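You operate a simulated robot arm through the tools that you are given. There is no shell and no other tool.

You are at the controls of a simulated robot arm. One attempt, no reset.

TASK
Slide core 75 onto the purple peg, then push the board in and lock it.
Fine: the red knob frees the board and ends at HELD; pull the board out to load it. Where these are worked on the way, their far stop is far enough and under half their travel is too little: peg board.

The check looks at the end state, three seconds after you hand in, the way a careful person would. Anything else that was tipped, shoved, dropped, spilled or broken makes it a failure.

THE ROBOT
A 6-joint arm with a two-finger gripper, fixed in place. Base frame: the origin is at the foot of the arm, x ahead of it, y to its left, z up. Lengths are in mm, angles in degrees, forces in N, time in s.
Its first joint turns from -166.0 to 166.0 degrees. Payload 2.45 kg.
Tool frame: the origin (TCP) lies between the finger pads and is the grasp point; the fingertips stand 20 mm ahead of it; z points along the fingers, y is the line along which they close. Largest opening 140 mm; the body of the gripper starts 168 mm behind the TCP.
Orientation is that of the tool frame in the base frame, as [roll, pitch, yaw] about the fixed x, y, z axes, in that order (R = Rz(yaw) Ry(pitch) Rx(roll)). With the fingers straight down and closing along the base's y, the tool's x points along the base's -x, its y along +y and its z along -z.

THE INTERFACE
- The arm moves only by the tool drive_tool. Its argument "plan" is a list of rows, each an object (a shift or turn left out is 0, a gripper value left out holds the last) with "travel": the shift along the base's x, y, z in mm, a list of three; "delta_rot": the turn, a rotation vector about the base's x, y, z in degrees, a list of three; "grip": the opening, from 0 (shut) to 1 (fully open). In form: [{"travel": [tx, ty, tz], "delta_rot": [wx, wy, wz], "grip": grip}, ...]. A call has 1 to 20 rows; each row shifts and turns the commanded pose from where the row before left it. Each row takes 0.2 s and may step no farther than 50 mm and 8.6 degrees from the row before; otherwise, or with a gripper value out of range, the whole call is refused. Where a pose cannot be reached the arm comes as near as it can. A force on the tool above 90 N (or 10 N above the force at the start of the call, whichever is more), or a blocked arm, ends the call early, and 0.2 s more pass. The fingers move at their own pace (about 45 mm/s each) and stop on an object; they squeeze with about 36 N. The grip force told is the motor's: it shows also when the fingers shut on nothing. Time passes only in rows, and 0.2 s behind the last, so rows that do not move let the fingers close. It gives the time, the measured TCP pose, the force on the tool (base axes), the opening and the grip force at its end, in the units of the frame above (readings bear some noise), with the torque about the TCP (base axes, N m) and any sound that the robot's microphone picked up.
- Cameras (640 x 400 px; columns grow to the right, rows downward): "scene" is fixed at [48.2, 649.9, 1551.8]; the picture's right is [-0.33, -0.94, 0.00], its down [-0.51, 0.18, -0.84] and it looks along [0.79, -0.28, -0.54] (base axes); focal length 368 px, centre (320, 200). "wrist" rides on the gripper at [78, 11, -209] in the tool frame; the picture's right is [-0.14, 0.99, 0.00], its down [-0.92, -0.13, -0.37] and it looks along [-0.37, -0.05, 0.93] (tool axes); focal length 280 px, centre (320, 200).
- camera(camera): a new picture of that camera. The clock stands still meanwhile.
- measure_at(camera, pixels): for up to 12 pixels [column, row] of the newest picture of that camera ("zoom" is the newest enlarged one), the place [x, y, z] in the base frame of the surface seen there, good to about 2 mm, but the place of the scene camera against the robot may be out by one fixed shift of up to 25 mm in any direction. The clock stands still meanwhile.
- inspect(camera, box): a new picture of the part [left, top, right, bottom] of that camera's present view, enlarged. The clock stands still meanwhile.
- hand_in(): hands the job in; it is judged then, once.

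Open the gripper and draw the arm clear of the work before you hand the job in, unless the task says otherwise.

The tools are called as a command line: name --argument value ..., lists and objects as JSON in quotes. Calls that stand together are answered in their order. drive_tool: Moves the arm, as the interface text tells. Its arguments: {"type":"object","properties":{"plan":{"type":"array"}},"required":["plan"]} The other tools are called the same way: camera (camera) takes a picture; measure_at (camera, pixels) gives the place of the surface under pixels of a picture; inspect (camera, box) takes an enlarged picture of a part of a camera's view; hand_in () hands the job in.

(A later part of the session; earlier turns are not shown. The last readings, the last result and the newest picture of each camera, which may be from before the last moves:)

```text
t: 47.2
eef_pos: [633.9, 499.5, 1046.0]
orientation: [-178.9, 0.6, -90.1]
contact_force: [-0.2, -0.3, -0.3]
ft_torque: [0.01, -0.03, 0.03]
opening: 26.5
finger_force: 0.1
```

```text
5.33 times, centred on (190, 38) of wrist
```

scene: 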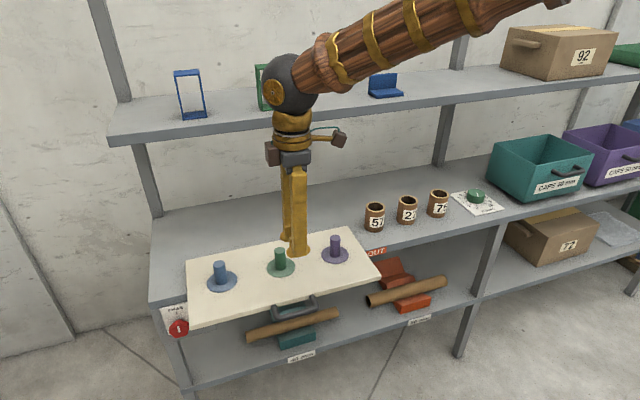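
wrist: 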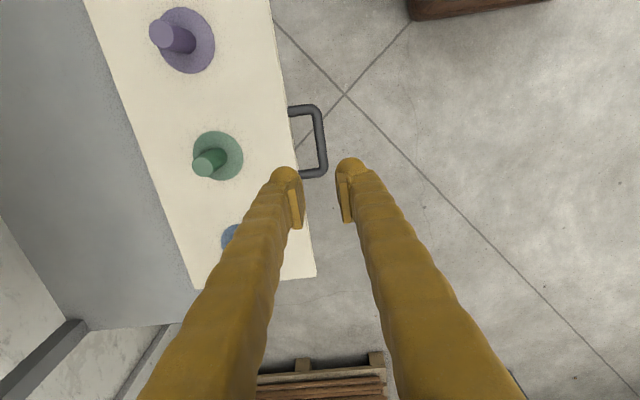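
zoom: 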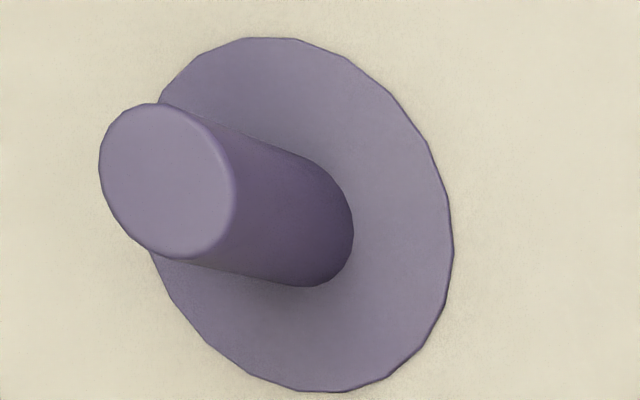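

measure_at --camera "zoom" --pixels '[[165, 180], [105, 180], [225, 180], [165, 110], [170, 245], [300, 42], [450, 240], [320, 385], [165, 285], [175, 90], [445, 310], [240, 360]]'

```text
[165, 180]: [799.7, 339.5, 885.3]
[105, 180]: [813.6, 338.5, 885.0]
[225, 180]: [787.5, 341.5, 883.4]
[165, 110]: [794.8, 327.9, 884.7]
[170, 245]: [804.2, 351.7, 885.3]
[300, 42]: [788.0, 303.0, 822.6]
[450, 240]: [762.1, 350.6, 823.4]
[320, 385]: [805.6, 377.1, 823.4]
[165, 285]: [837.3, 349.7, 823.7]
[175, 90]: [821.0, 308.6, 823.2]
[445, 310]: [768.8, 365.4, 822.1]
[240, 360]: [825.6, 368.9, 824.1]
```

Purple peg axis is at (800, 340), top z≈885, peg Ø≈26, disc z≈823. Now I move over toward the cores at safe height, yawing back −90° so the fingers close along y, opening to ~95 mm.

drive_tool --plan '[{"travel": [0, -30, 10], "delta_rot": [0, 0, -8.2], "grip": 0.68}, {"travel": [0, -40, 10], "delta_rot": [0, 0, -8.2]}, {"travel": [0, -42, 0], "delta_rot": [0, 0, -8.2]}, {"travel": [0, -42, 0], "delta_rot": [0, 0, -8.2]}, {"travel": [0, -42, 0], "delta_rot": [0, 0, -8.2]}, {"travel": [0, -42, 0], "delta_rot": [0, 0, -8.2]}, {"travel": [0, -42, 0], "delta_rot": [0, 0, -8.2]}, {"travel": [5, -42, 0], "delta_rot": [0, 0, -8.2]}, {"travel": [5, -42, 0], "delta_rot": [0, 0, -8.2]}, {"travel": [5, -42, 0], "delta_rot": [0, 0, -8.2]}, {"travel": [5, -42, 0], "delta_rot": [0, 0, -8.2]}, {"travel": [5, -42, 0]}, {"travel": [5, -40, 0]}, {"travel": [5, -40, 0]}, {}]'

camera --camera "wrist"

camera --camera "scene"

```text
t: 50.4
eef_pos: [667.4, -68.7, 1065.2]
orientation: [-178.9, 0.6, 179.7]
contact_force: [0.8, -0.1, 0.1]
ft_torque: [-0.05, 0.0, -0.02]
opening: 95.3
finger_force: 0.1
```

```text
taken
```

wrist: 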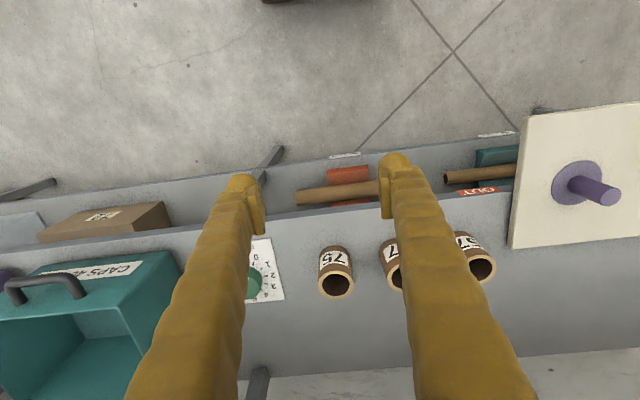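

```text
taken
```

scene: 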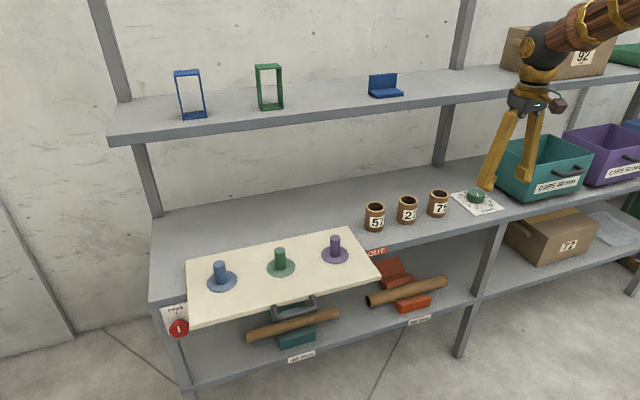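

The core 75 is visible at (336, 272) in the wrist view. I enlarge it and measure its rim and label.

inspect --camera "wrist" --box '[296, 232, 386, 312]'

```text
5.00 times, centred on (341, 272) of wrist
```

zoom: 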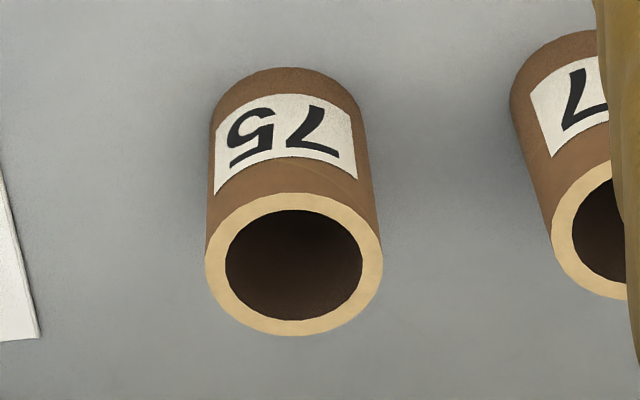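

measure_at --camera "zoom" --pixels '[[295, 203], [215, 262], [372, 262], [295, 327], [235, 220], [355, 218], [235, 312], [355, 310], [285, 72], [290, 130], [286, 64], [590, 288]]'

measure_at --camera "scene" --pixels '[[118, 135], [200, 128], [300, 115], [370, 108], [410, 102], [465, 95], [300, 108], [300, 121]]'

```text
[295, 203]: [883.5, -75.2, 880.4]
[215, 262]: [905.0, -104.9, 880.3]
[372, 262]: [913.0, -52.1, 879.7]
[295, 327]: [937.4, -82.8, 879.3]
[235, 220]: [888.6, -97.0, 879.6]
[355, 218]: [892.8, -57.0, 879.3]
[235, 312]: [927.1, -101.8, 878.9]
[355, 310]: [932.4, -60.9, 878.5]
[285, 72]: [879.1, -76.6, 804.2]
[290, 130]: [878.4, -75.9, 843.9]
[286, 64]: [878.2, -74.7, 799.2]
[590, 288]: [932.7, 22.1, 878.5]
```

```text
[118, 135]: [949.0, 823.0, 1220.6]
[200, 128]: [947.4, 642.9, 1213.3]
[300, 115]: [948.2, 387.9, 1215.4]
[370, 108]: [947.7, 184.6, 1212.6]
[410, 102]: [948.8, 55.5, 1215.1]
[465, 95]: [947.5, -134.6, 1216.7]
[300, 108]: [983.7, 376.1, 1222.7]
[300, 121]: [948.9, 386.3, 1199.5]
```

Core 75's axis is at (910, −79), top z≈880, outer Ø≈63. To keep the wrist clear of the upper shelf (front x≈947, z≈1180) I tilt the tool about 20° (fingers forward) and move above the core.

drive_tool --plan '[{"travel": [20, -2, 0], "delta_rot": [0.37, -6.5, 0], "grip": 0.64}, {"travel": [20, -2, 0], "delta_rot": [0.37, -6.5, 0]}, {"travel": [20, -2, 0], "delta_rot": [0.36, -6.4, 0]}, {"travel": [45, -2, -20]}, {"travel": [45, -2, -25]}, {"travel": [45, 0, -25]}, {"travel": [45, 0, -25]}, {"travel": [3, 0, -15]}, {}]'

camera --camera "wrist"

camera --camera "scene"

```text
refused: row 5 steps farther than a row can; nothing moved
```

```text
taken
```

wrist: 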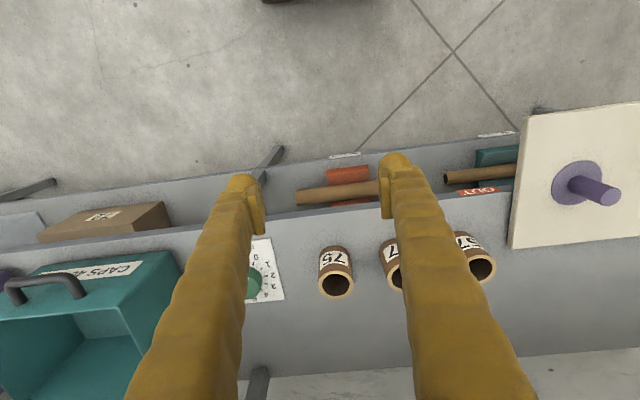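

```text
taken
```

scene: 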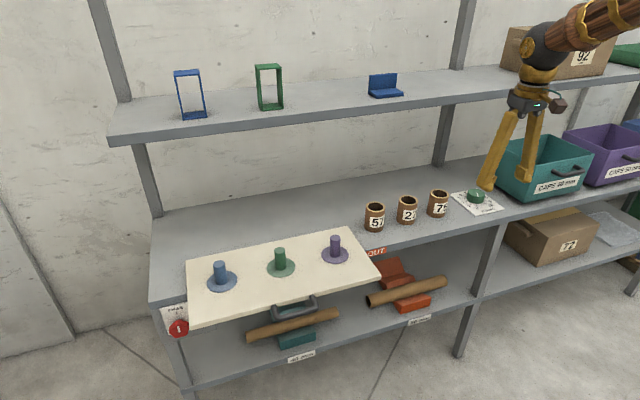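

The call was refused for a step over 50 mm, and nothing moved. I repeat it with shorter steps.

drive_tool --plan '[{"travel": [20, -2, 0], "delta_rot": [0.37, -6.5, 0], "grip": 0.64}, {"travel": [20, -2, 0], "delta_rot": [0.37, -6.5, 0]}, {"travel": [20, -2, 0], "delta_rot": [0.36, -6.4, 0]}, {"travel": [36, -2, -20]}, {"travel": [36, -2, -20]}, {"travel": [36, 0, -20]}, {"travel": [36, 0, -25]}, {"travel": [36, 0, -25]}, {"travel": [3, 0, 0]}, {}]'

camera --camera "wrist"

camera --camera "scene"

```text
t: 52.6
eef_pos: [913.7, -80.9, 957.7]
orientation: [179.8, 20.1, 179.5]
contact_force: [0.2, -0.2, 0.7]
ft_torque: [-0.03, -0.01, 0.0]
opening: 89.7
finger_force: 0.0
```

```text
taken
```

wrist: 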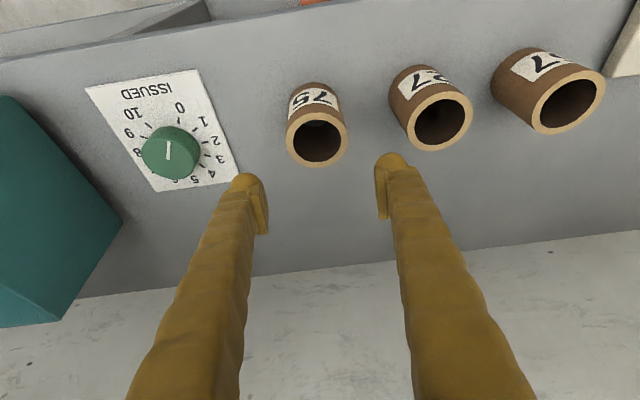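

```text
taken
```

scene: 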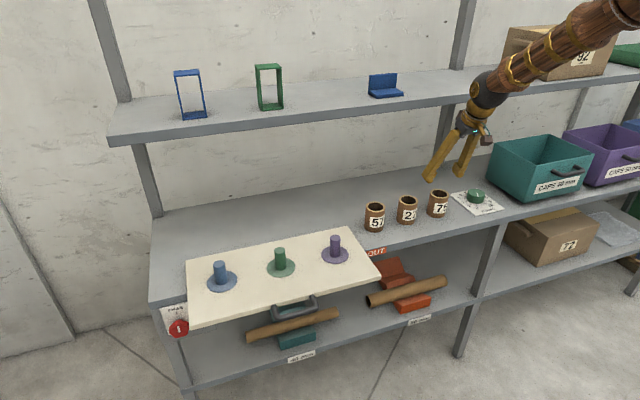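

I re-measure core 75's rim from this closer pose (centre about (318, 138)).

inspect --camera "wrist" --box '[270, 70, 400, 180]'

```text
3.64 times, centred on (335, 125) of wrist
```

zoom: 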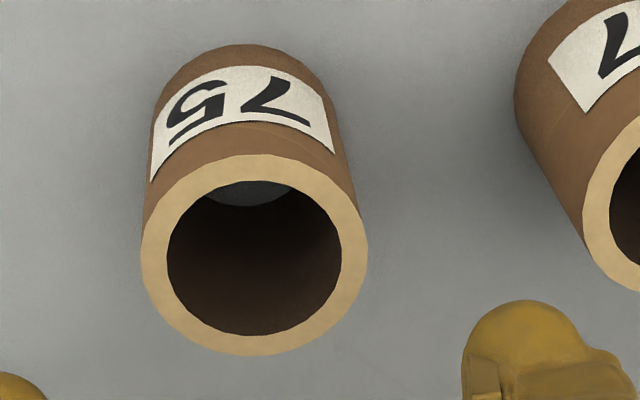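

measure_at --camera "zoom" --pixels '[[253, 167], [154, 255], [354, 255], [255, 344], [183, 192], [325, 190], [183, 320], [325, 318], [145, 255], [364, 255]]'

```text
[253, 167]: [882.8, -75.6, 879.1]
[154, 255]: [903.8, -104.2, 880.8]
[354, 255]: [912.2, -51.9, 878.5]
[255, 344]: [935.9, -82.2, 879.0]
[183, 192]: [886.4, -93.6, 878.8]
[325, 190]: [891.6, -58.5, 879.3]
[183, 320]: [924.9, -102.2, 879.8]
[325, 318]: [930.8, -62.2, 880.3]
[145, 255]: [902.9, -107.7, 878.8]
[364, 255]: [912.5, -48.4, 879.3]
```

Core axis at about (909, −79). I descend partway with a small x correction and check before the fingers reach the rim.

drive_tool --plan '[{"travel": [-3, 1, -25]}, {"travel": [0, 0, -20]}, {}]'

camera --camera "wrist"

```text
t: 53.4
eef_pos: [908.9, -79.2, 910.2]
orientation: [179.8, 20.0, 179.5]
contact_force: [0.3, 0.4, -0.4]
ft_torque: [-0.02, 0.0, 0.01]
opening: 89.6
finger_force: 0.0
```

```text
taken
```

wrist: 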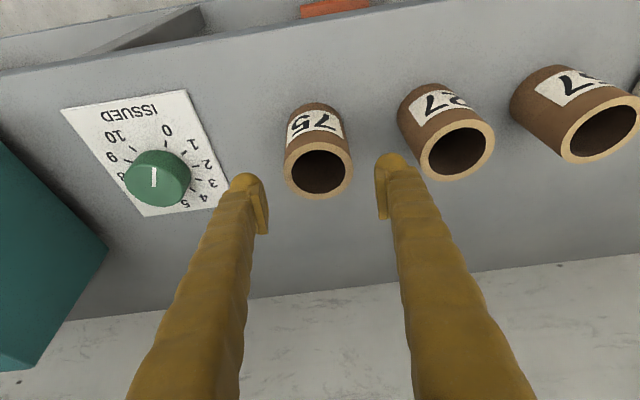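

The core (285–352) is centred between the fingers (265, 380). I lower the remaining 58 mm and check force.

drive_tool --plan '[{"travel": [0, 0, -20]}, {"travel": [0, 0, -20]}, {"travel": [0, 0, -18]}, {}]'

camera --camera "wrist"

inspect --camera "scene" --box '[360, 140, 520, 240]'

```text
t: 54.4
eef_pos: [910.8, -79.1, 853.2]
orientation: [179.8, 20.0, 179.5]
contact_force: [-0.4, 0.5, 0.2]
ft_torque: [-0.02, -0.02, -0.01]
opening: 89.3
finger_force: 0.0
```

```text
taken
```

wrist: 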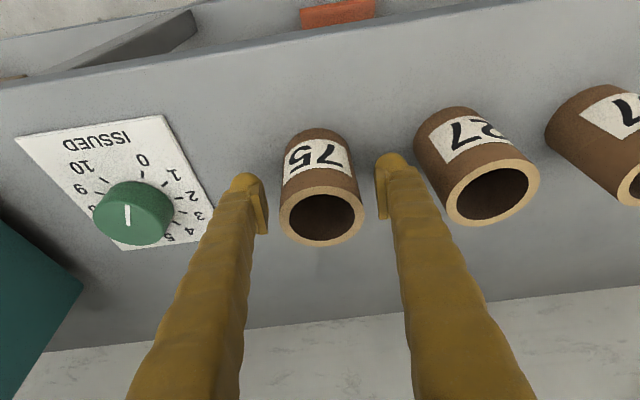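

```text
4.00 times, centred on (440, 190) of scene
```

zoom: 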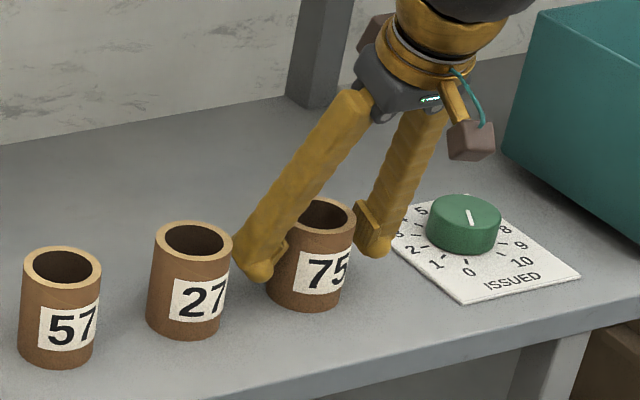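

The fingers straddle core 75 with clearance to core 27 and the dial. I close on it.

drive_tool --plan '[{"grip": 0.35}, {}, {}, {}]'

```text
t: 55.4
eef_pos: [909.9, -79.1, 853.3]
orientation: [179.8, 20.2, 179.6]
contact_force: [0.4, 0.6, 0.1]
ft_torque: [-0.02, 0.02, -0.03]
opening: 64.2
finger_force: 36.0
```

Core held (64.2 mm, 36 N). I lift gently and verify.

drive_tool --plan '[{"travel": [0, 0, 5]}, {"travel": [0, 0, 10]}, {"travel": [0, 0, 20]}, {"travel": [0, 0, 25]}, {"travel": [0, 0, 25]}, {"travel": [-5, 0, 25]}, {"travel": [-10, 0, 25]}, {}]'

camera --camera "wrist"

camera --camera "scene"

```text
t: 57.2
eef_pos: [894.3, -80.5, 987.5]
orientation: [179.8, 20.1, 179.6]
contact_force: [-0.3, -0.3, -1.0]
ft_torque: [0.01, 0.02, -0.03]
opening: 64.2
finger_force: 35.8
```

```text
taken
```

wrist: 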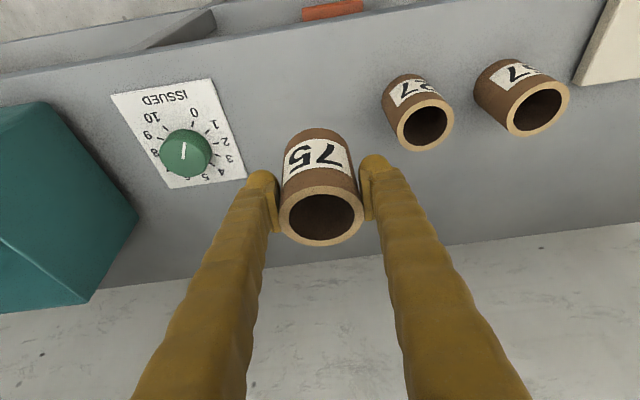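

```text
taken
```

scene: 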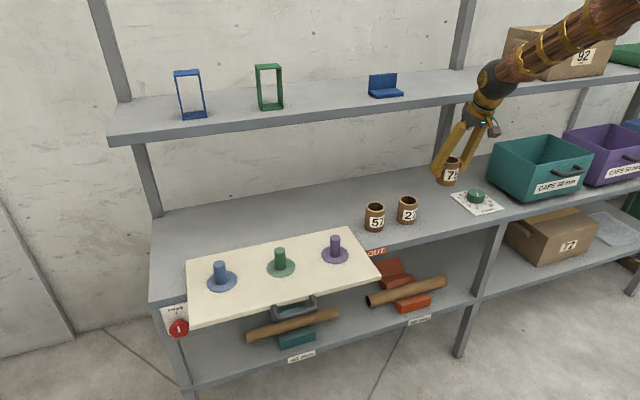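

Core 75 is up, upright and steady. I carry it to above the purple peg at (801, 340).

drive_tool --plan '[{"travel": [-10, 15, 0]}, {"travel": [-10, 30, 0]}, {"travel": [-10, 35, 0]}, {"travel": [-10, 35, 0]}, {"travel": [-10, 35, 0]}, {"travel": [-10, 35, 0]}, {"travel": [-10, 35, 0]}, {"travel": [-10, 35, 0]}, {"travel": [-10, 35, 0]}, {"travel": [-3.3, 35, 0]}, {"travel": [0, 35, 0]}, {"travel": [0, 35, 0]}, {"travel": [0, 15, 0]}, {"travel": [0, 10, 0]}, {}, {}]'

camera --camera "wrist"

camera --camera "scene"

```text
t: 60.6
eef_pos: [801.4, 341.2, 988.8]
orientation: [179.8, 20.1, 179.5]
contact_force: [0.3, 0.1, -0.9]
ft_torque: [-0.02, 0.02, 0.01]
opening: 64.3
finger_force: 35.7
```

```text
taken
```

wrist: 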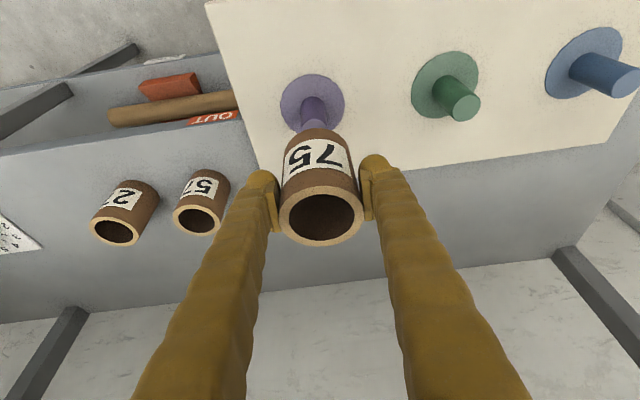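

```text
taken
```

scene: 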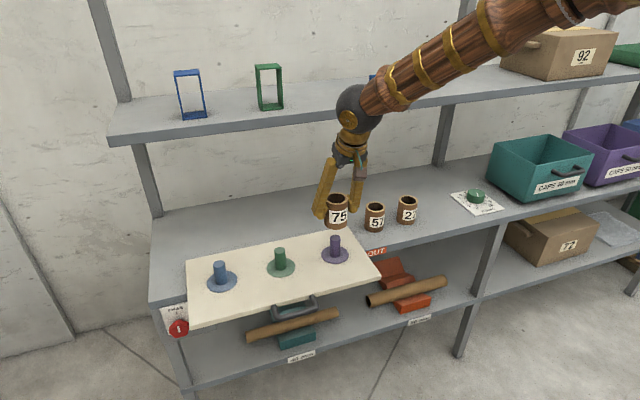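

I verify alignment: measure the purple disc edge and the held core's rim in this view.

measure_at --camera "wrist" --pixels '[[312, 77], [283, 100], [341, 100], [290, 85], [334, 84], [287, 115], [321, 191], [283, 220], [359, 217], [322, 242], [313, 103]]'

```text
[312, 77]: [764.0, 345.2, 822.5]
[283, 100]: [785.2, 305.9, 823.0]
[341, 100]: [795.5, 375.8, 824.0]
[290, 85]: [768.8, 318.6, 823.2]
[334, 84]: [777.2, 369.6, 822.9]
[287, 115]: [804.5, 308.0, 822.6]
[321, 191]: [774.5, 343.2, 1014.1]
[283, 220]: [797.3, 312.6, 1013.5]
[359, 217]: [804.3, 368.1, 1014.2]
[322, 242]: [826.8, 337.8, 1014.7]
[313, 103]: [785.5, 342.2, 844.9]
```

Core axis (800.7, 340.4) matches the peg axis (800, 340) within 1 mm. I lower it over the peg, first 95 mm in steps.

drive_tool --plan '[{"travel": [-0.5, 0, -15]}, {"travel": [0, 0, -20]}, {"travel": [0, 0, -15]}, {"travel": [0, 0, -15]}, {"travel": [0, 0, -15]}, {"travel": [0, 0, -15]}, {}]'

camera --camera "wrist"

inspect --camera "scene" --box '[280, 170, 400, 270]'

```text
t: 62.2
eef_pos: [799.7, 340.5, 890.6]
orientation: [179.8, 20.0, 179.5]
contact_force: [-0.2, 0.2, -0.6]
ft_torque: [0.01, -0.02, -0.01]
opening: 64.6
finger_force: 35.5
```

```text
taken
```

wrist: 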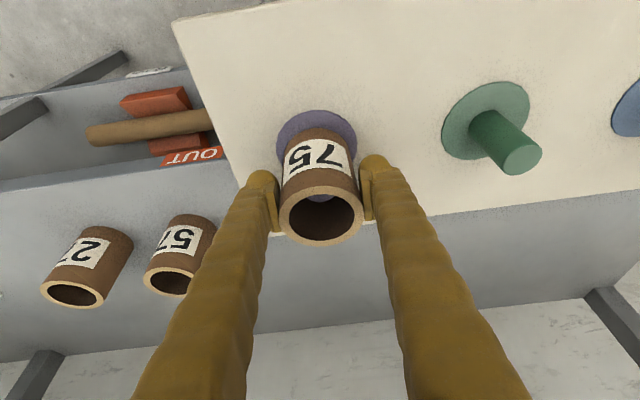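

```text
4.00 times, centred on (340, 220) of scene
```

zoom: 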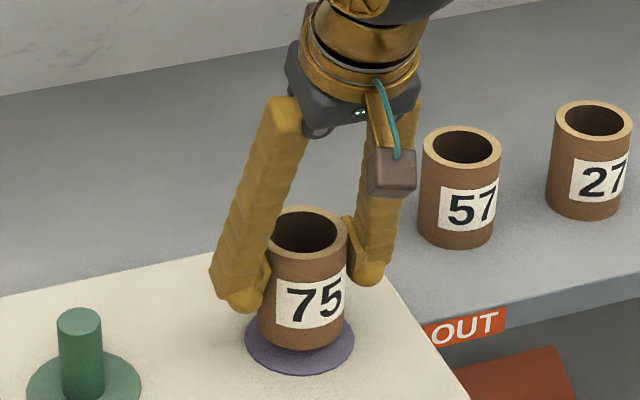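

The peg tip is seen inside the core and there is no contact force. I lower the last ~14 mm gently.

drive_tool --plan '[{"travel": [0, 0, -5]}, {"travel": [0, 0, -4]}, {"travel": [0, 0, -2]}, {"travel": [0, 0, -1]}, {}]'

```text
t: 63.4
eef_pos: [800.9, 341.3, 880.6]
orientation: [179.8, 20.2, 179.5]
contact_force: [-1.1, 0.9, -0.8]
ft_torque: [-0.01, 0.01, 0.01]
opening: 64.4
finger_force: 36.3
```

drive_tool --plan '[{"travel": [0, 0, -1]}, {"travel": [0, 0, -1]}, {}]'

```text
t: 64.2
eef_pos: [800.6, 339.9, 879.2]
orientation: [179.8, 20.1, 179.6]
contact_force: [-0.8, -0.3, -0.9]
ft_torque: [-0.02, -0.03, -0.03]
opening: 64.6
finger_force: 36.0
```

No contact yet at z≈879; I continue in 1 mm steps until the disc takes the load.

drive_tool --plan '[{"travel": [0, 0, -1]}, {"travel": [0, 0, -1]}, {}]'

```text
t: 65.0
eef_pos: [800.7, 338.9, 875.9]
orientation: [179.8, 20.2, 179.4]
contact_force: [-0.6, -0.2, -0.5]
ft_torque: [0.0, 0.02, 0.03]
opening: 64.5
finger_force: 35.7
```

drive_tool --plan '[{"travel": [0, 0, -1]}, {"travel": [0, 0, -0.7]}, {}]'

inspect --camera "scene" --box '[290, 190, 390, 270]'

```text
t: 65.8
eef_pos: [800.0, 339.7, 874.7]
orientation: [179.8, 20.1, 179.4]
contact_force: [-0.3, -0.2, 1.3]
ft_torque: [-0.04, 0.0, 0.05]
opening: 64.5
finger_force: 35.5
```

```text
5.00 times, centred on (340, 230) of scene
```

zoom: 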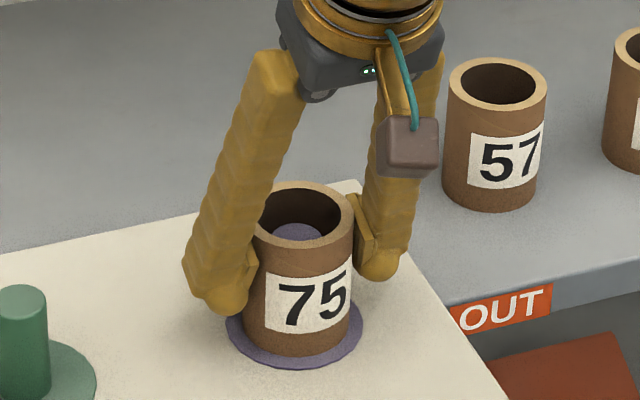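

Contact is starting (force went from −0.8 to +1.3 N) and the core is around the peg on the disc. I open the fingers and check.

drive_tool --plan '[{"travel": [0, 0, -0.5]}, {"grip": 0.5}, {"grip": 0.62}, {}, {}]'

camera --camera "wrist"

```text
t: 67.0
eef_pos: [800.3, 338.7, 874.9]
orientation: [179.8, 20.1, 179.4]
contact_force: [0.8, -0.4, 0.2]
ft_torque: [0.0, -0.01, -0.02]
opening: 87.0
finger_force: 0.0
```

```text
taken
```

wrist: 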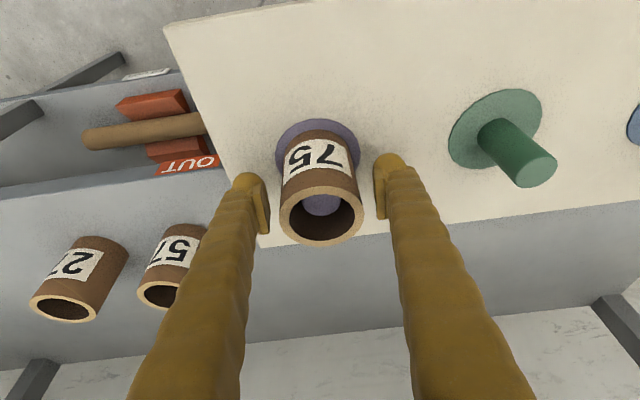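

The core is seated on the peg and released. I lift straight up.

drive_tool --plan '[{"travel": [0, 0, 10]}, {"travel": [0, 0, 20]}, {"travel": [0, 0, 30]}, {"travel": [0, 0, 40]}, {"travel": [-10, 0, 40]}, {"travel": [-20, 0, 30]}, {}]'

camera --camera "wrist"

camera --camera "scene"

```text
t: 68.6
eef_pos: [770.3, 340.4, 1044.5]
orientation: [179.8, 20.0, 179.5]
contact_force: [-0.3, -0.3, -0.5]
ft_torque: [-0.01, -0.01, 0.01]
opening: 86.9
finger_force: 0.0
```

```text
taken
```

wrist: 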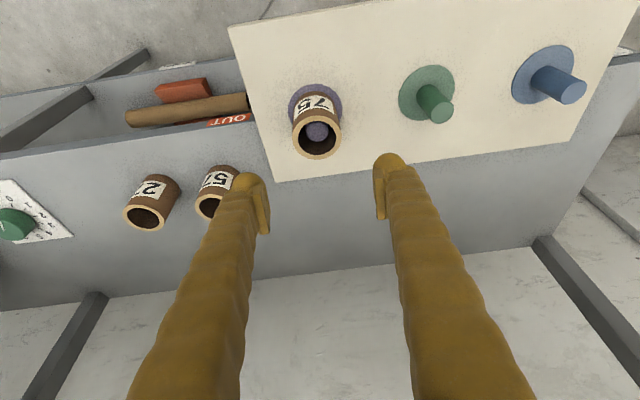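

```text
taken
```

scene: 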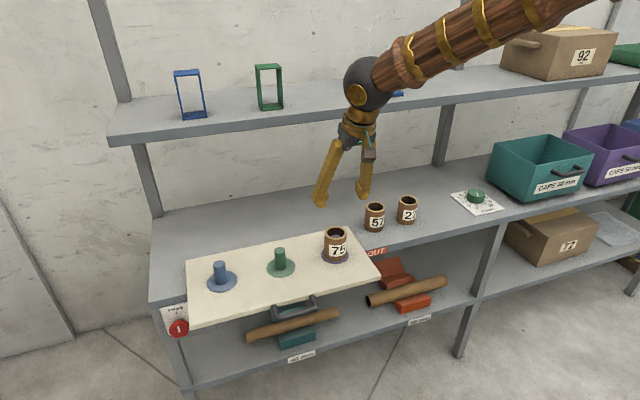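

Core 75 sits on the purple peg (peg visible inside at (318, 131)). Now I reorient to point along +x with fingers closed, in front of the handle, to push the board in.

drive_tool --plan '[{"travel": [-25, 10, 0], "delta_rot": [0, -7.8, 0], "grip": 0.0}, {"travel": [-25, 15, -5], "delta_rot": [0, -7.8, 0]}, {"travel": [-25, 20, -5], "delta_rot": [0, -7.8, 0]}, {"travel": [-25, 20, -5], "delta_rot": [0, -7.8, 0]}, {"travel": [-25, 20, -5], "delta_rot": [0, -7.8, 0]}, {"travel": [-25, 20, -5], "delta_rot": [0, -7.8, 0]}, {"travel": [-25, 20, -5], "delta_rot": [0, -7.8, 0]}, {"travel": [-20, 20, -5], "delta_rot": [0, -7.8, 0]}, {"travel": [-5, 15, -5], "delta_rot": [0, -7.6, 0]}, {}]'

camera --camera "wrist"

camera --camera "scene"

```text
t: 70.8
eef_pos: [571.4, 501.3, 1003.9]
orientation: [72.3, 89.5, 72.1]
contact_force: [-0.6, -0.7, -0.1]
ft_torque: [0.0, 0.01, 0.01]
opening: 0.0
finger_force: 29.7
```

```text
taken
```

wrist: 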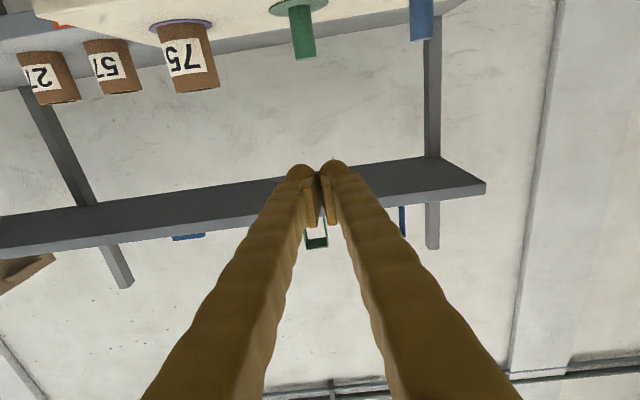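

```text
taken
```

scene: 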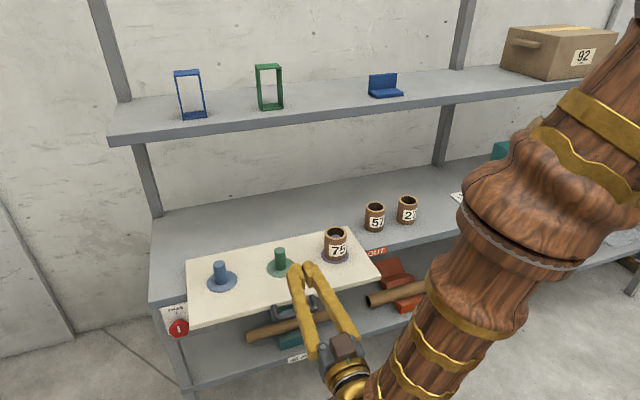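

Pointing along +x at (571, 501, 1004), fingers shut. I descend to handle height z≈812, ~40 mm short of the bar.

drive_tool --plan '[{"travel": [0, 0, -40]}, {"travel": [0, 0, -40]}, {"travel": [0, 0, -40]}, {"travel": [0, -1, -40]}, {"travel": [0, 0, -32]}, {}]'

camera --camera "wrist"

```text
t: 72.2
eef_pos: [598.1, 564.8, 885.4]
orientation: [-125.0, 89.4, -125.2]
contact_force: [0.6, -0.3, -0.2]
ft_torque: [0.01, 0.02, 0.01]
opening: 0.0
finger_force: 29.7
out of reach, approached as far as the arm can: row 2, 3, 4, 5
```

```text
taken
```

wrist: 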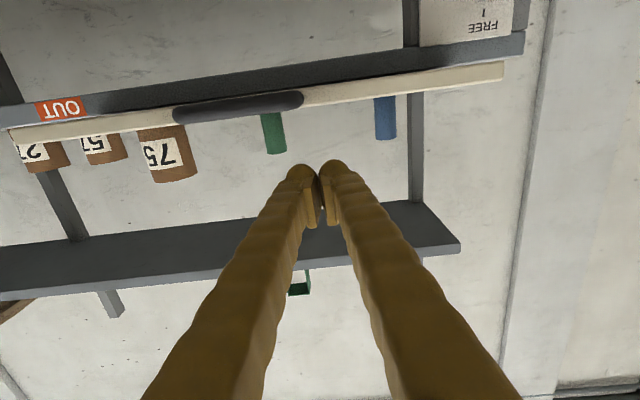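

That horizontal pose was out of reach low down; the arm stopped at (598, 565, 885) touching nothing. I rise again and turn the tool straight down, fingers shut, to push the handle from its front instead.

drive_tool --plan '[{"travel": [-10, -15, 40]}, {"travel": [-10, -20, 40]}, {"travel": [-5, -20, 40]}, {"travel": [0, -8, 10], "delta_rot": [0, 8.2, 0]}, {"delta_rot": [0, 8.2, 0]}, {"delta_rot": [0, 8.2, 0]}, {"delta_rot": [0, 8.2, 0]}, {"delta_rot": [0, 8.2, 0]}, {"delta_rot": [0, 8.2, 0]}, {"delta_rot": [0, 8.2, 0]}, {"delta_rot": [0, 8.2, 0]}, {"delta_rot": [0, 8.2, 0]}, {"delta_rot": [0, 8.2, 0]}, {"delta_rot": [0, 7.5, 0]}, {}]'

camera --camera "wrist"

```text
t: 75.4
eef_pos: [572.8, 501.0, 1016.2]
orientation: [-180.0, 0.5, 179.4]
contact_force: [-0.1, 0.0, 0.1]
ft_torque: [0.0, 0.02, 0.0]
opening: 0.0
finger_force: 28.7
```

```text
taken
```

wrist: 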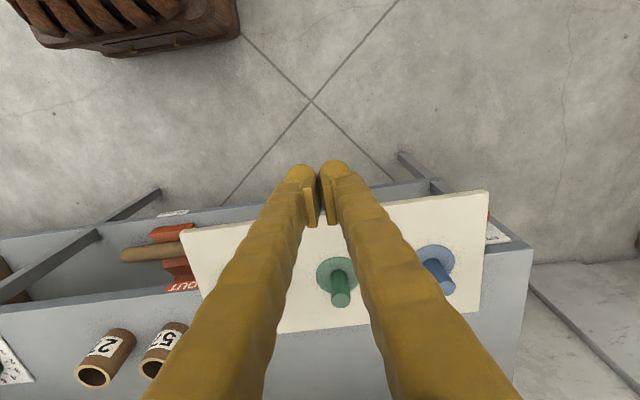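

Tool is straight down at (573, 501, 1016). I descend to z≈815 in front of the handle (bar front at x≈630).

drive_tool --plan '[{"travel": [0, -0.5, -40]}, {"travel": [0, -0.5, -40]}, {"travel": [0, 0, -40]}, {"travel": [0, 0, -40]}, {"travel": [0, 0, -41]}, {}]'

inspect --camera "scene" --box '[180, 210, 400, 350]'

camera --camera "wrist"

```text
t: 76.8
eef_pos: [570.4, 498.7, 815.3]
orientation: [-180.0, 0.7, 179.5]
contact_force: [0.3, 0.4, 0.8]
ft_torque: [0.01, 0.0, -0.02]
opening: 0.2
finger_force: 29.8
```

```text
2.86 times, centred on (290, 280) of scene
```

zoom: 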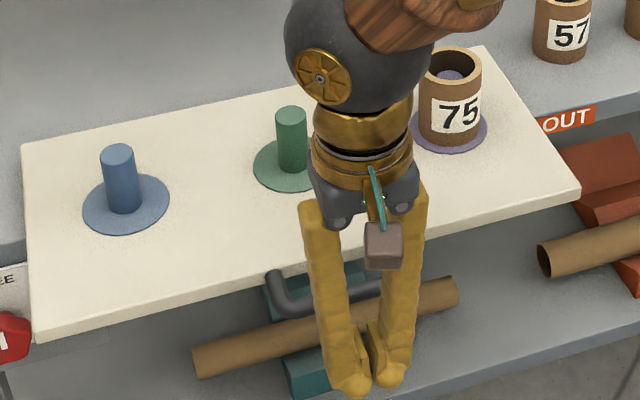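

```text
taken
```

wrist: 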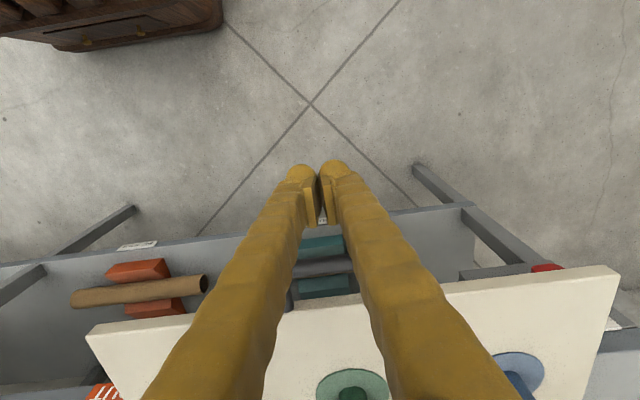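

The fingers are in front of the handle at the right height. I advance to just before contact and then start pushing gently.

drive_tool --plan '[{"travel": [10, 0, 0]}, {"travel": [10, 0, 0]}, {"travel": [8, 0, 0]}, {"travel": [5, 0, 0]}, {"travel": [4, 0, 0]}, {"travel": [4, 0, 0]}, {"travel": [4, 0, 0]}, {}]'

inspect --camera "scene" --box '[180, 210, 400, 350]'

```text
t: 78.6
eef_pos: [615.2, 500.5, 815.4]
orientation: [-180.0, 0.6, 179.5]
contact_force: [-1.5, -0.3, 0.0]
ft_torque: [0.03, 0.01, -0.01]
opening: 0.0
finger_force: 29.3
```

```text
2.86 times, centred on (290, 280) of scene
```

zoom: 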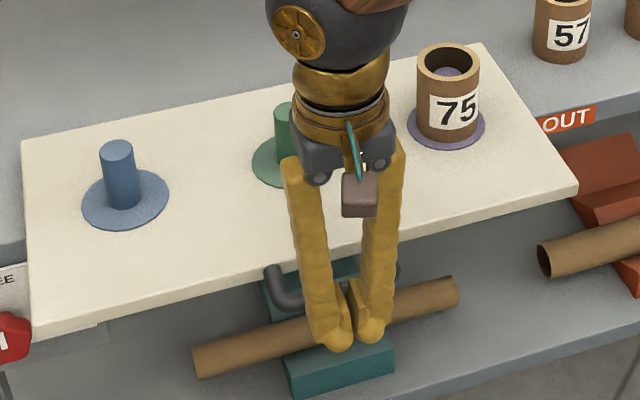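

Contact seems just made (−1.5 N, board moved a hair). I push in 6 mm steps.

drive_tool --plan '[{"travel": [5, 0, 0]}, {"travel": [6, 0, 0]}, {"travel": [6, 0, 0]}, {"travel": [6, 0, 0]}, {"travel": [6, 0, 0]}, {"travel": [6, 0, 0]}, {"travel": [6, 0, 0]}, {"travel": [6, 0, 0]}, {}]'

camera --camera "scene"

```text
t: 80.6
eef_pos: [663.5, 501.1, 816.2]
orientation: [-180.0, 0.6, 179.4]
contact_force: [-0.1, -0.5, -0.6]
ft_torque: [-0.01, -0.02, -0.01]
opening: 0.0
finger_force: 29.5
```

```text
taken
```

scene: 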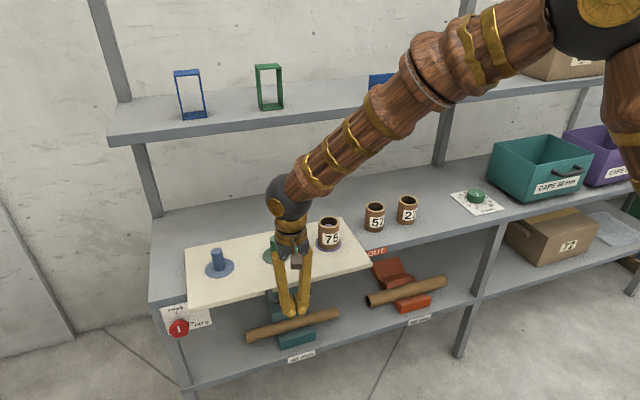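

The board glides in with the core steady. I continue in 6 mm steps.

drive_tool --plan '[{"travel": [5, -0.5, 0]}, {"travel": [6, 0, 0]}, {"travel": [6, 0, 0]}, {"travel": [6, 0, 0]}, {"travel": [6, 0, 0]}, {"travel": [6, 0, 0]}, {"travel": [6, 0, 0]}, {"travel": [6, 0, 0]}, {"travel": [6, 0, 0]}, {"travel": [6, 0, 0]}, {"travel": [6, 0, 0]}, {}]'

camera --camera "scene"

```text
t: 83.2
eef_pos: [727.2, 500.8, 815.4]
orientation: [180.0, 0.6, 179.5]
contact_force: [0.0, -0.6, -0.4]
ft_torque: [0.0, 0.01, 0.02]
opening: 0.0
finger_force: 29.5
```

```text
taken
```

scene: 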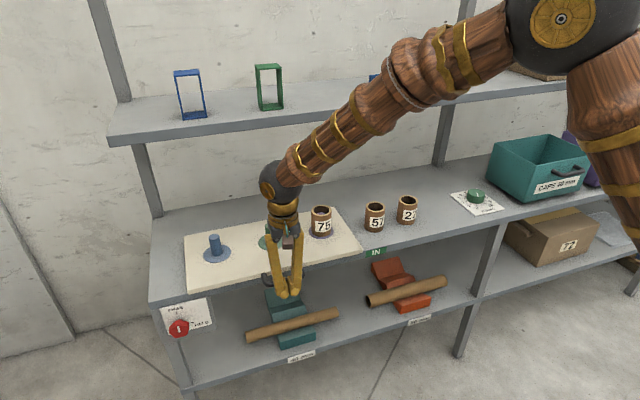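

The label now reads IN; board has ~30 mm left. I push in 4 mm steps until the stop.

drive_tool --plan '[{"travel": [4, 0, 0]}, {"travel": [4, 0, 0]}, {"travel": [4, 0, 0]}, {"travel": [4, 0, 0]}, {"travel": [4, 0, 0]}, {"travel": [3, 0, 0]}, {"travel": [3, 0, 0]}, {}]'

```text
t: 85.0
eef_pos: [753.4, 500.8, 816.9]
orientation: [-180.0, 0.6, 179.5]
contact_force: [-0.3, 0.1, -0.4]
ft_torque: [-0.03, 0.04, -0.04]
opening: 0.2
finger_force: 29.5
```

drive_tool --plan '[{"travel": [2, 0, 0]}, {"travel": [2, 0, 0]}, {"travel": [2, 0, 0]}, {"travel": [2, 0, 0]}, {}]'

inspect --camera "scene" --box '[170, 190, 390, 330]'

```text
t: 86.2
eef_pos: [759.8, 498.6, 817.0]
orientation: [-179.9, 0.4, 179.5]
contact_force: [-32.9, -5.1, -1.1]
ft_torque: [-0.08, 0.26, -0.03]
opening: 6.0
finger_force: 29.5
```

```text
2.86 times, centred on (280, 260) of scene
```

zoom: 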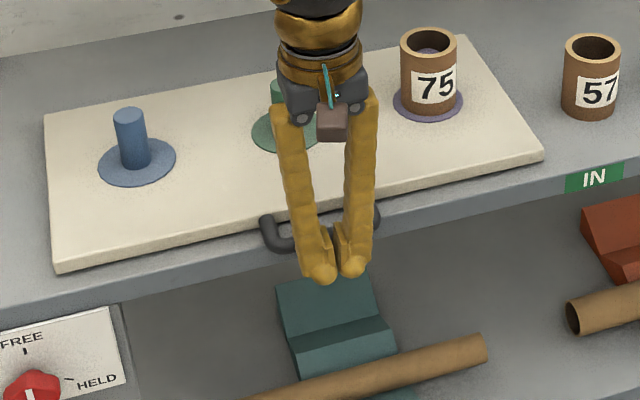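

The stop is reached: −33 N at x≈760, label IN. I back off from the handle and rise, then check that the board stayed fully in.

drive_tool --plan '[{"travel": [-2, 0, 0]}, {"travel": [-10, 0, 0]}, {"travel": [-30, 0, 0]}, {"travel": [-40, 0, 10]}, {"travel": [-30, 0, 35]}, {"travel": [-10, 0, 45]}, {"travel": [0, 0, 45]}, {"travel": [0, 0, 45]}, {}]'

camera --camera "wrist"

camera --camera "scene"

```text
t: 88.2
eef_pos: [641.1, 500.8, 994.7]
orientation: [-180.0, 0.6, 179.4]
contact_force: [-0.3, 0.6, 0.0]
ft_torque: [-0.01, 0.0, -0.01]
opening: 0.1
finger_force: 28.9
```

```text
taken
```

wrist: 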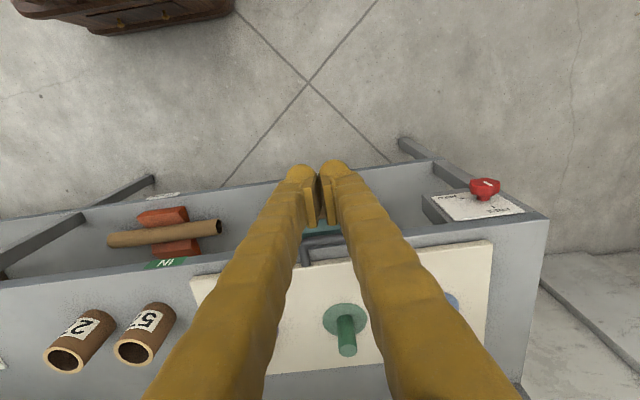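

```text
taken
```

scene: 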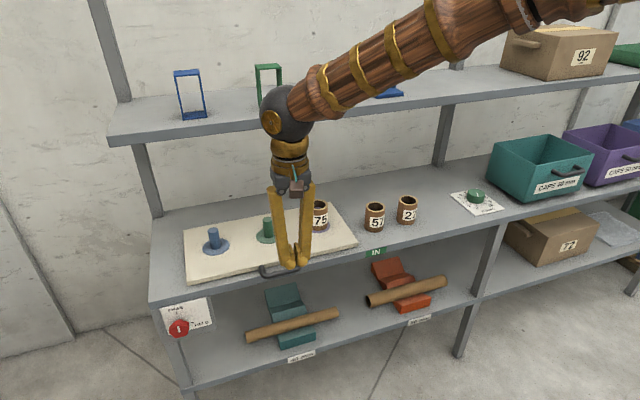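

I measure the board's front edge from wrist and scene to compare with its original place (front x≈831).

measure_at --camera "wrist" --pixels '[[196, 278], [488, 244], [200, 282], [480, 250], [345, 350], [484, 182]]'

measure_at --camera "scene" --pixels '[[186, 282], [355, 241], [213, 231], [333, 207], [185, 233], [267, 219]]'

```text
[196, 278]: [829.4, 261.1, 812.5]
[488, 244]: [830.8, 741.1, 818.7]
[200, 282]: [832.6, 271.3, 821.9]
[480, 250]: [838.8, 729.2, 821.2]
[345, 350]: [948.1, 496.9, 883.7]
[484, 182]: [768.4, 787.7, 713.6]
```

```text
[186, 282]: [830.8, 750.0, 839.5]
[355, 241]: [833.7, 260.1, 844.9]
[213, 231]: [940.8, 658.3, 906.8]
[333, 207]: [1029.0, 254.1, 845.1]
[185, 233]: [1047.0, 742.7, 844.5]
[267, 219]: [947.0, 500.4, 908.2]
```

The board is back at its original position, fully in. Now I retrace the way to the knob: tool to +x pointing with a small negative roll, fingers opening to 90 mm.

drive_tool --plan '[{"delta_rot": [0, 0, 7.4], "grip": 0.64}, {"travel": [-10, 0, 0], "delta_rot": [0, -8.13, 0]}, {"travel": [-10, 0, 0], "delta_rot": [0, -8.13, 0]}, {"travel": [-10, 0, 0], "delta_rot": [0, -8.13, 0]}, {"travel": [-10, 0, 0], "delta_rot": [0, -8.13, 0]}, {"travel": [-10, 0, 0], "delta_rot": [0, -8.13, 0]}, {"travel": [-5, 0, 0], "delta_rot": [0, -8.13, 0]}, {"travel": [-5, 0, 0], "delta_rot": [0, -8.13, 0]}, {"travel": [-5, 0, 2], "delta_rot": [0, -8.13, 0]}, {"travel": [-5, 0, 2], "delta_rot": [0, -8.13, 0]}, {"travel": [-5, 0, 2], "delta_rot": [0, -8.13, 0]}, {"travel": [-5, 0, 1], "delta_rot": [0, -8.13, 0]}, {}]'

```text
t: 91.0
eef_pos: [560.4, 500.9, 1002.5]
orientation: [-89.0, 83.1, -89.0]
contact_force: [0.0, -0.5, 1.0]
ft_torque: [0.04, -0.01, -0.02]
opening: 89.6
finger_force: 0.0
```

Good, same pose as on the way out. I roll toward −126° while moving to in front of the knob.

drive_tool --plan '[{"travel": [0, 22, -22.5], "delta_rot": [-8.507, 0, 0]}, {"travel": [0, 22, -22.5], "delta_rot": [-8.507, 0, 0]}, {"travel": [0, 22, -22.5], "delta_rot": [-8.507, 0, 0]}, {"travel": [0, 22, -22.5], "delta_rot": [-8.507, 0, 0]}, {"travel": [0, 22, -22.5], "delta_rot": [-8.507, 0, 0]}, {"travel": [0, 22, -22.5], "delta_rot": [-8.507, 0, 0]}, {"travel": [5, 22, -22.5], "delta_rot": [-8.507, 0, 0]}, {"travel": [5, 22, -22.5], "delta_rot": [-8.507, 0, 0]}, {"travel": [10, 22, -22.5], "delta_rot": [-8.507, 0, 0]}, {"travel": [10, 22, -22.5], "delta_rot": [-8.507, 0, 0]}, {"travel": [10, 22, -22.5], "delta_rot": [-8.507, 0, 0]}, {"travel": [10, 22, -22.5], "delta_rot": [-8.507, 0, 0]}, {"travel": [10, 22, -22.5], "delta_rot": [-8.507, 0, 0]}, {"travel": [20, 2.5, 0], "delta_rot": [-8.507, 0, 0]}, {"travel": [20, 0, 0]}, {}]'

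camera --camera "wrist"

```text
t: 94.4
eef_pos: [660.4, 786.7, 710.4]
orientation: [-90.2, -36.1, -90.0]
contact_force: [-0.7, -0.1, -0.2]
ft_torque: [-0.03, 0.0, 0.02]
opening: 89.3
finger_force: 0.0
```

```text
taken
```

wrist: 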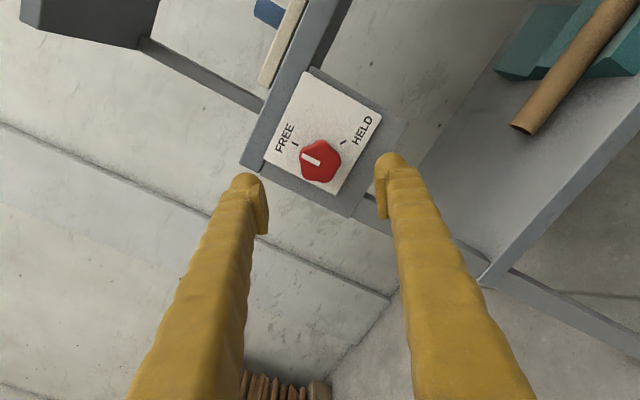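

The knob is centred between the fingers with pointer at FREE. I advance to x≈774 with small centring corrections.

drive_tool --plan '[{"travel": [30, 1, -0.5]}, {"travel": [30, 0.5, -0.5]}, {"travel": [20, 0, 0]}, {"travel": [18, 0, 0]}, {"travel": [15, 0, 0]}, {}, {}]'

camera --camera "wrist"

```text
t: 96.0
eef_pos: [773.9, 791.6, 710.4]
orientation: [-90.2, -36.2, -90.0]
contact_force: [-0.2, 0.2, -0.7]
ft_torque: [-0.01, 0.02, 0.02]
opening: 89.5
finger_force: 0.1
```

```text
taken
```

wrist: 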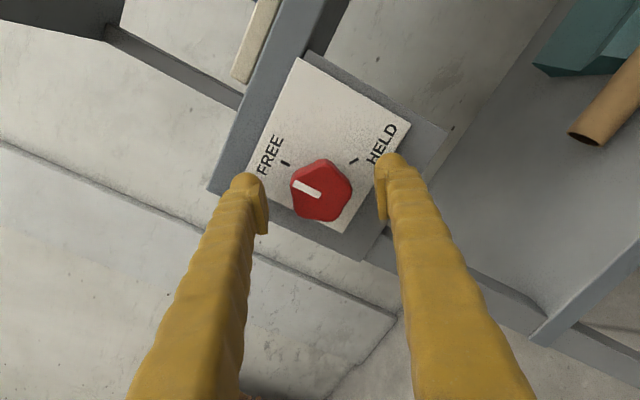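

Knob (290–352) is between the pads (268, 380). I close on it and read the forces.

drive_tool --plan '[{"grip": 0.1}, {}, {}, {}]'

```text
t: 97.0
eef_pos: [773.0, 790.3, 708.7]
orientation: [-90.1, -36.2, -89.9]
contact_force: [0.2, -1.9, -1.1]
ft_torque: [-0.01, 0.04, -0.05]
opening: 43.7
finger_force: 32.9
```

Clean grip (43.7 mm, near-zero side force). I turn the first 40° toward HELD (+x rotation).

drive_tool --plan '[{"delta_rot": [8, 0, 0]}, {"delta_rot": [8, 0, 0]}, {"delta_rot": [8, 0, 0]}, {"delta_rot": [8, 0, 0]}, {"delta_rot": [8, 0, 0]}, {}]'

```text
t: 98.4
eef_pos: [773.8, 791.6, 709.2]
orientation: [-89.9, 4.2, -89.9]
contact_force: [17.3, 32.9, 8.0]
ft_torque: [0.0, -0.06, 0.45]
opening: 43.4
finger_force: 45.1
```

Turning well; I relieve the +y load and turn another 40°.

drive_tool --plan '[{"travel": [0.4, 1.0, 0.2]}, {"delta_rot": [8, 0, 0]}, {"delta_rot": [8, 0, 0]}, {"delta_rot": [8, 0, 0]}, {"delta_rot": [8, 0, 0]}, {"delta_rot": [8, 0, 0]}, {}]'

```text
t: 100.0
eef_pos: [772.7, 790.9, 711.6]
orientation: [-89.9, 44.1, -90.0]
contact_force: [-32.7, -16.2, 36.1]
ft_torque: [-0.05, -0.57, -0.36]
opening: 43.5
finger_force: 44.9
```

Another relief shift, then the final 40° to HELD.

drive_tool --plan '[{"travel": [-0.7, -0.5, 1.0]}, {"delta_rot": [8, 0, 0]}, {"delta_rot": [8, 0, 0]}, {"delta_rot": [8, 0, 0]}, {"delta_rot": [8, 0, 0]}, {"delta_rot": [8, 0, 0]}, {}]'

inspect --camera "wrist" --box '[230, 110, 390, 260]'

```text
t: 101.6
eef_pos: [773.6, 791.1, 710.4]
orientation: [-89.9, 84.0, -89.8]
contact_force: [11.7, 2.0, 17.3]
ft_torque: [-0.1, -0.21, 0.01]
opening: 43.6
finger_force: 45.4
```

```text
2.67 times, centred on (310, 185) of wrist
```

zoom: 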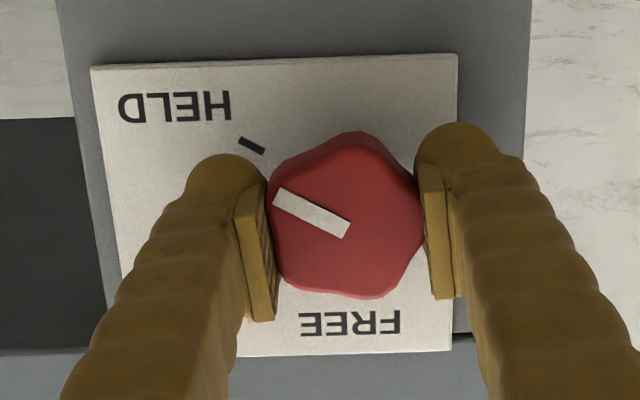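

measure_at --camera "zoom" --pixels '[[279, 197], [345, 230], [275, 204], [283, 191], [341, 236], [349, 222], [240, 140], [263, 151]]'

```text
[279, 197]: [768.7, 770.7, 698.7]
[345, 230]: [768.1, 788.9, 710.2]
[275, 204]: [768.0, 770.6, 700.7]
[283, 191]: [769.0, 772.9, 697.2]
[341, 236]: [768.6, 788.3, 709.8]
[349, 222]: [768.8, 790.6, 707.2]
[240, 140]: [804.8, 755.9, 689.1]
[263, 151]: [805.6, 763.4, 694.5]
```

The pointer lies at about −30°, on the HELD tick as at the start. I nudge +2° to be sure it is against its end, then read torque.

drive_tool --plan '[{"travel": [0.2, 0, 0.4], "delta_rot": [2, 0, 0]}, {}]'

inspect --camera "wrist" --box '[230, 110, 390, 260]'

```text
t: 102.2
eef_pos: [771.8, 790.1, 709.5]
orientation: [-90.5, 85.9, -90.4]
contact_force: [5.2, 0.1, 7.5]
ft_torque: [-0.92, -0.11, 0.04]
opening: 43.6
finger_force: 45.1
```

```text
2.67 times, centred on (310, 185) of wrist
```

zoom: 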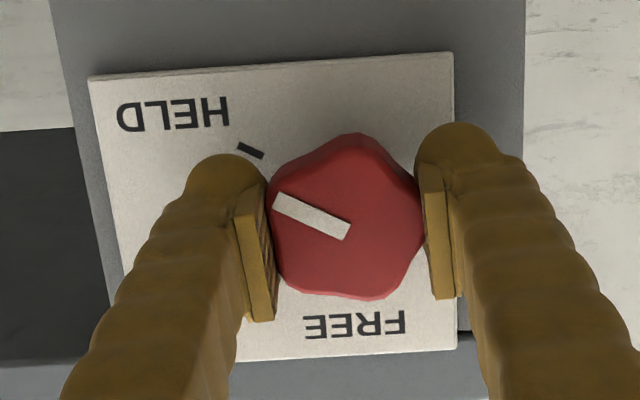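

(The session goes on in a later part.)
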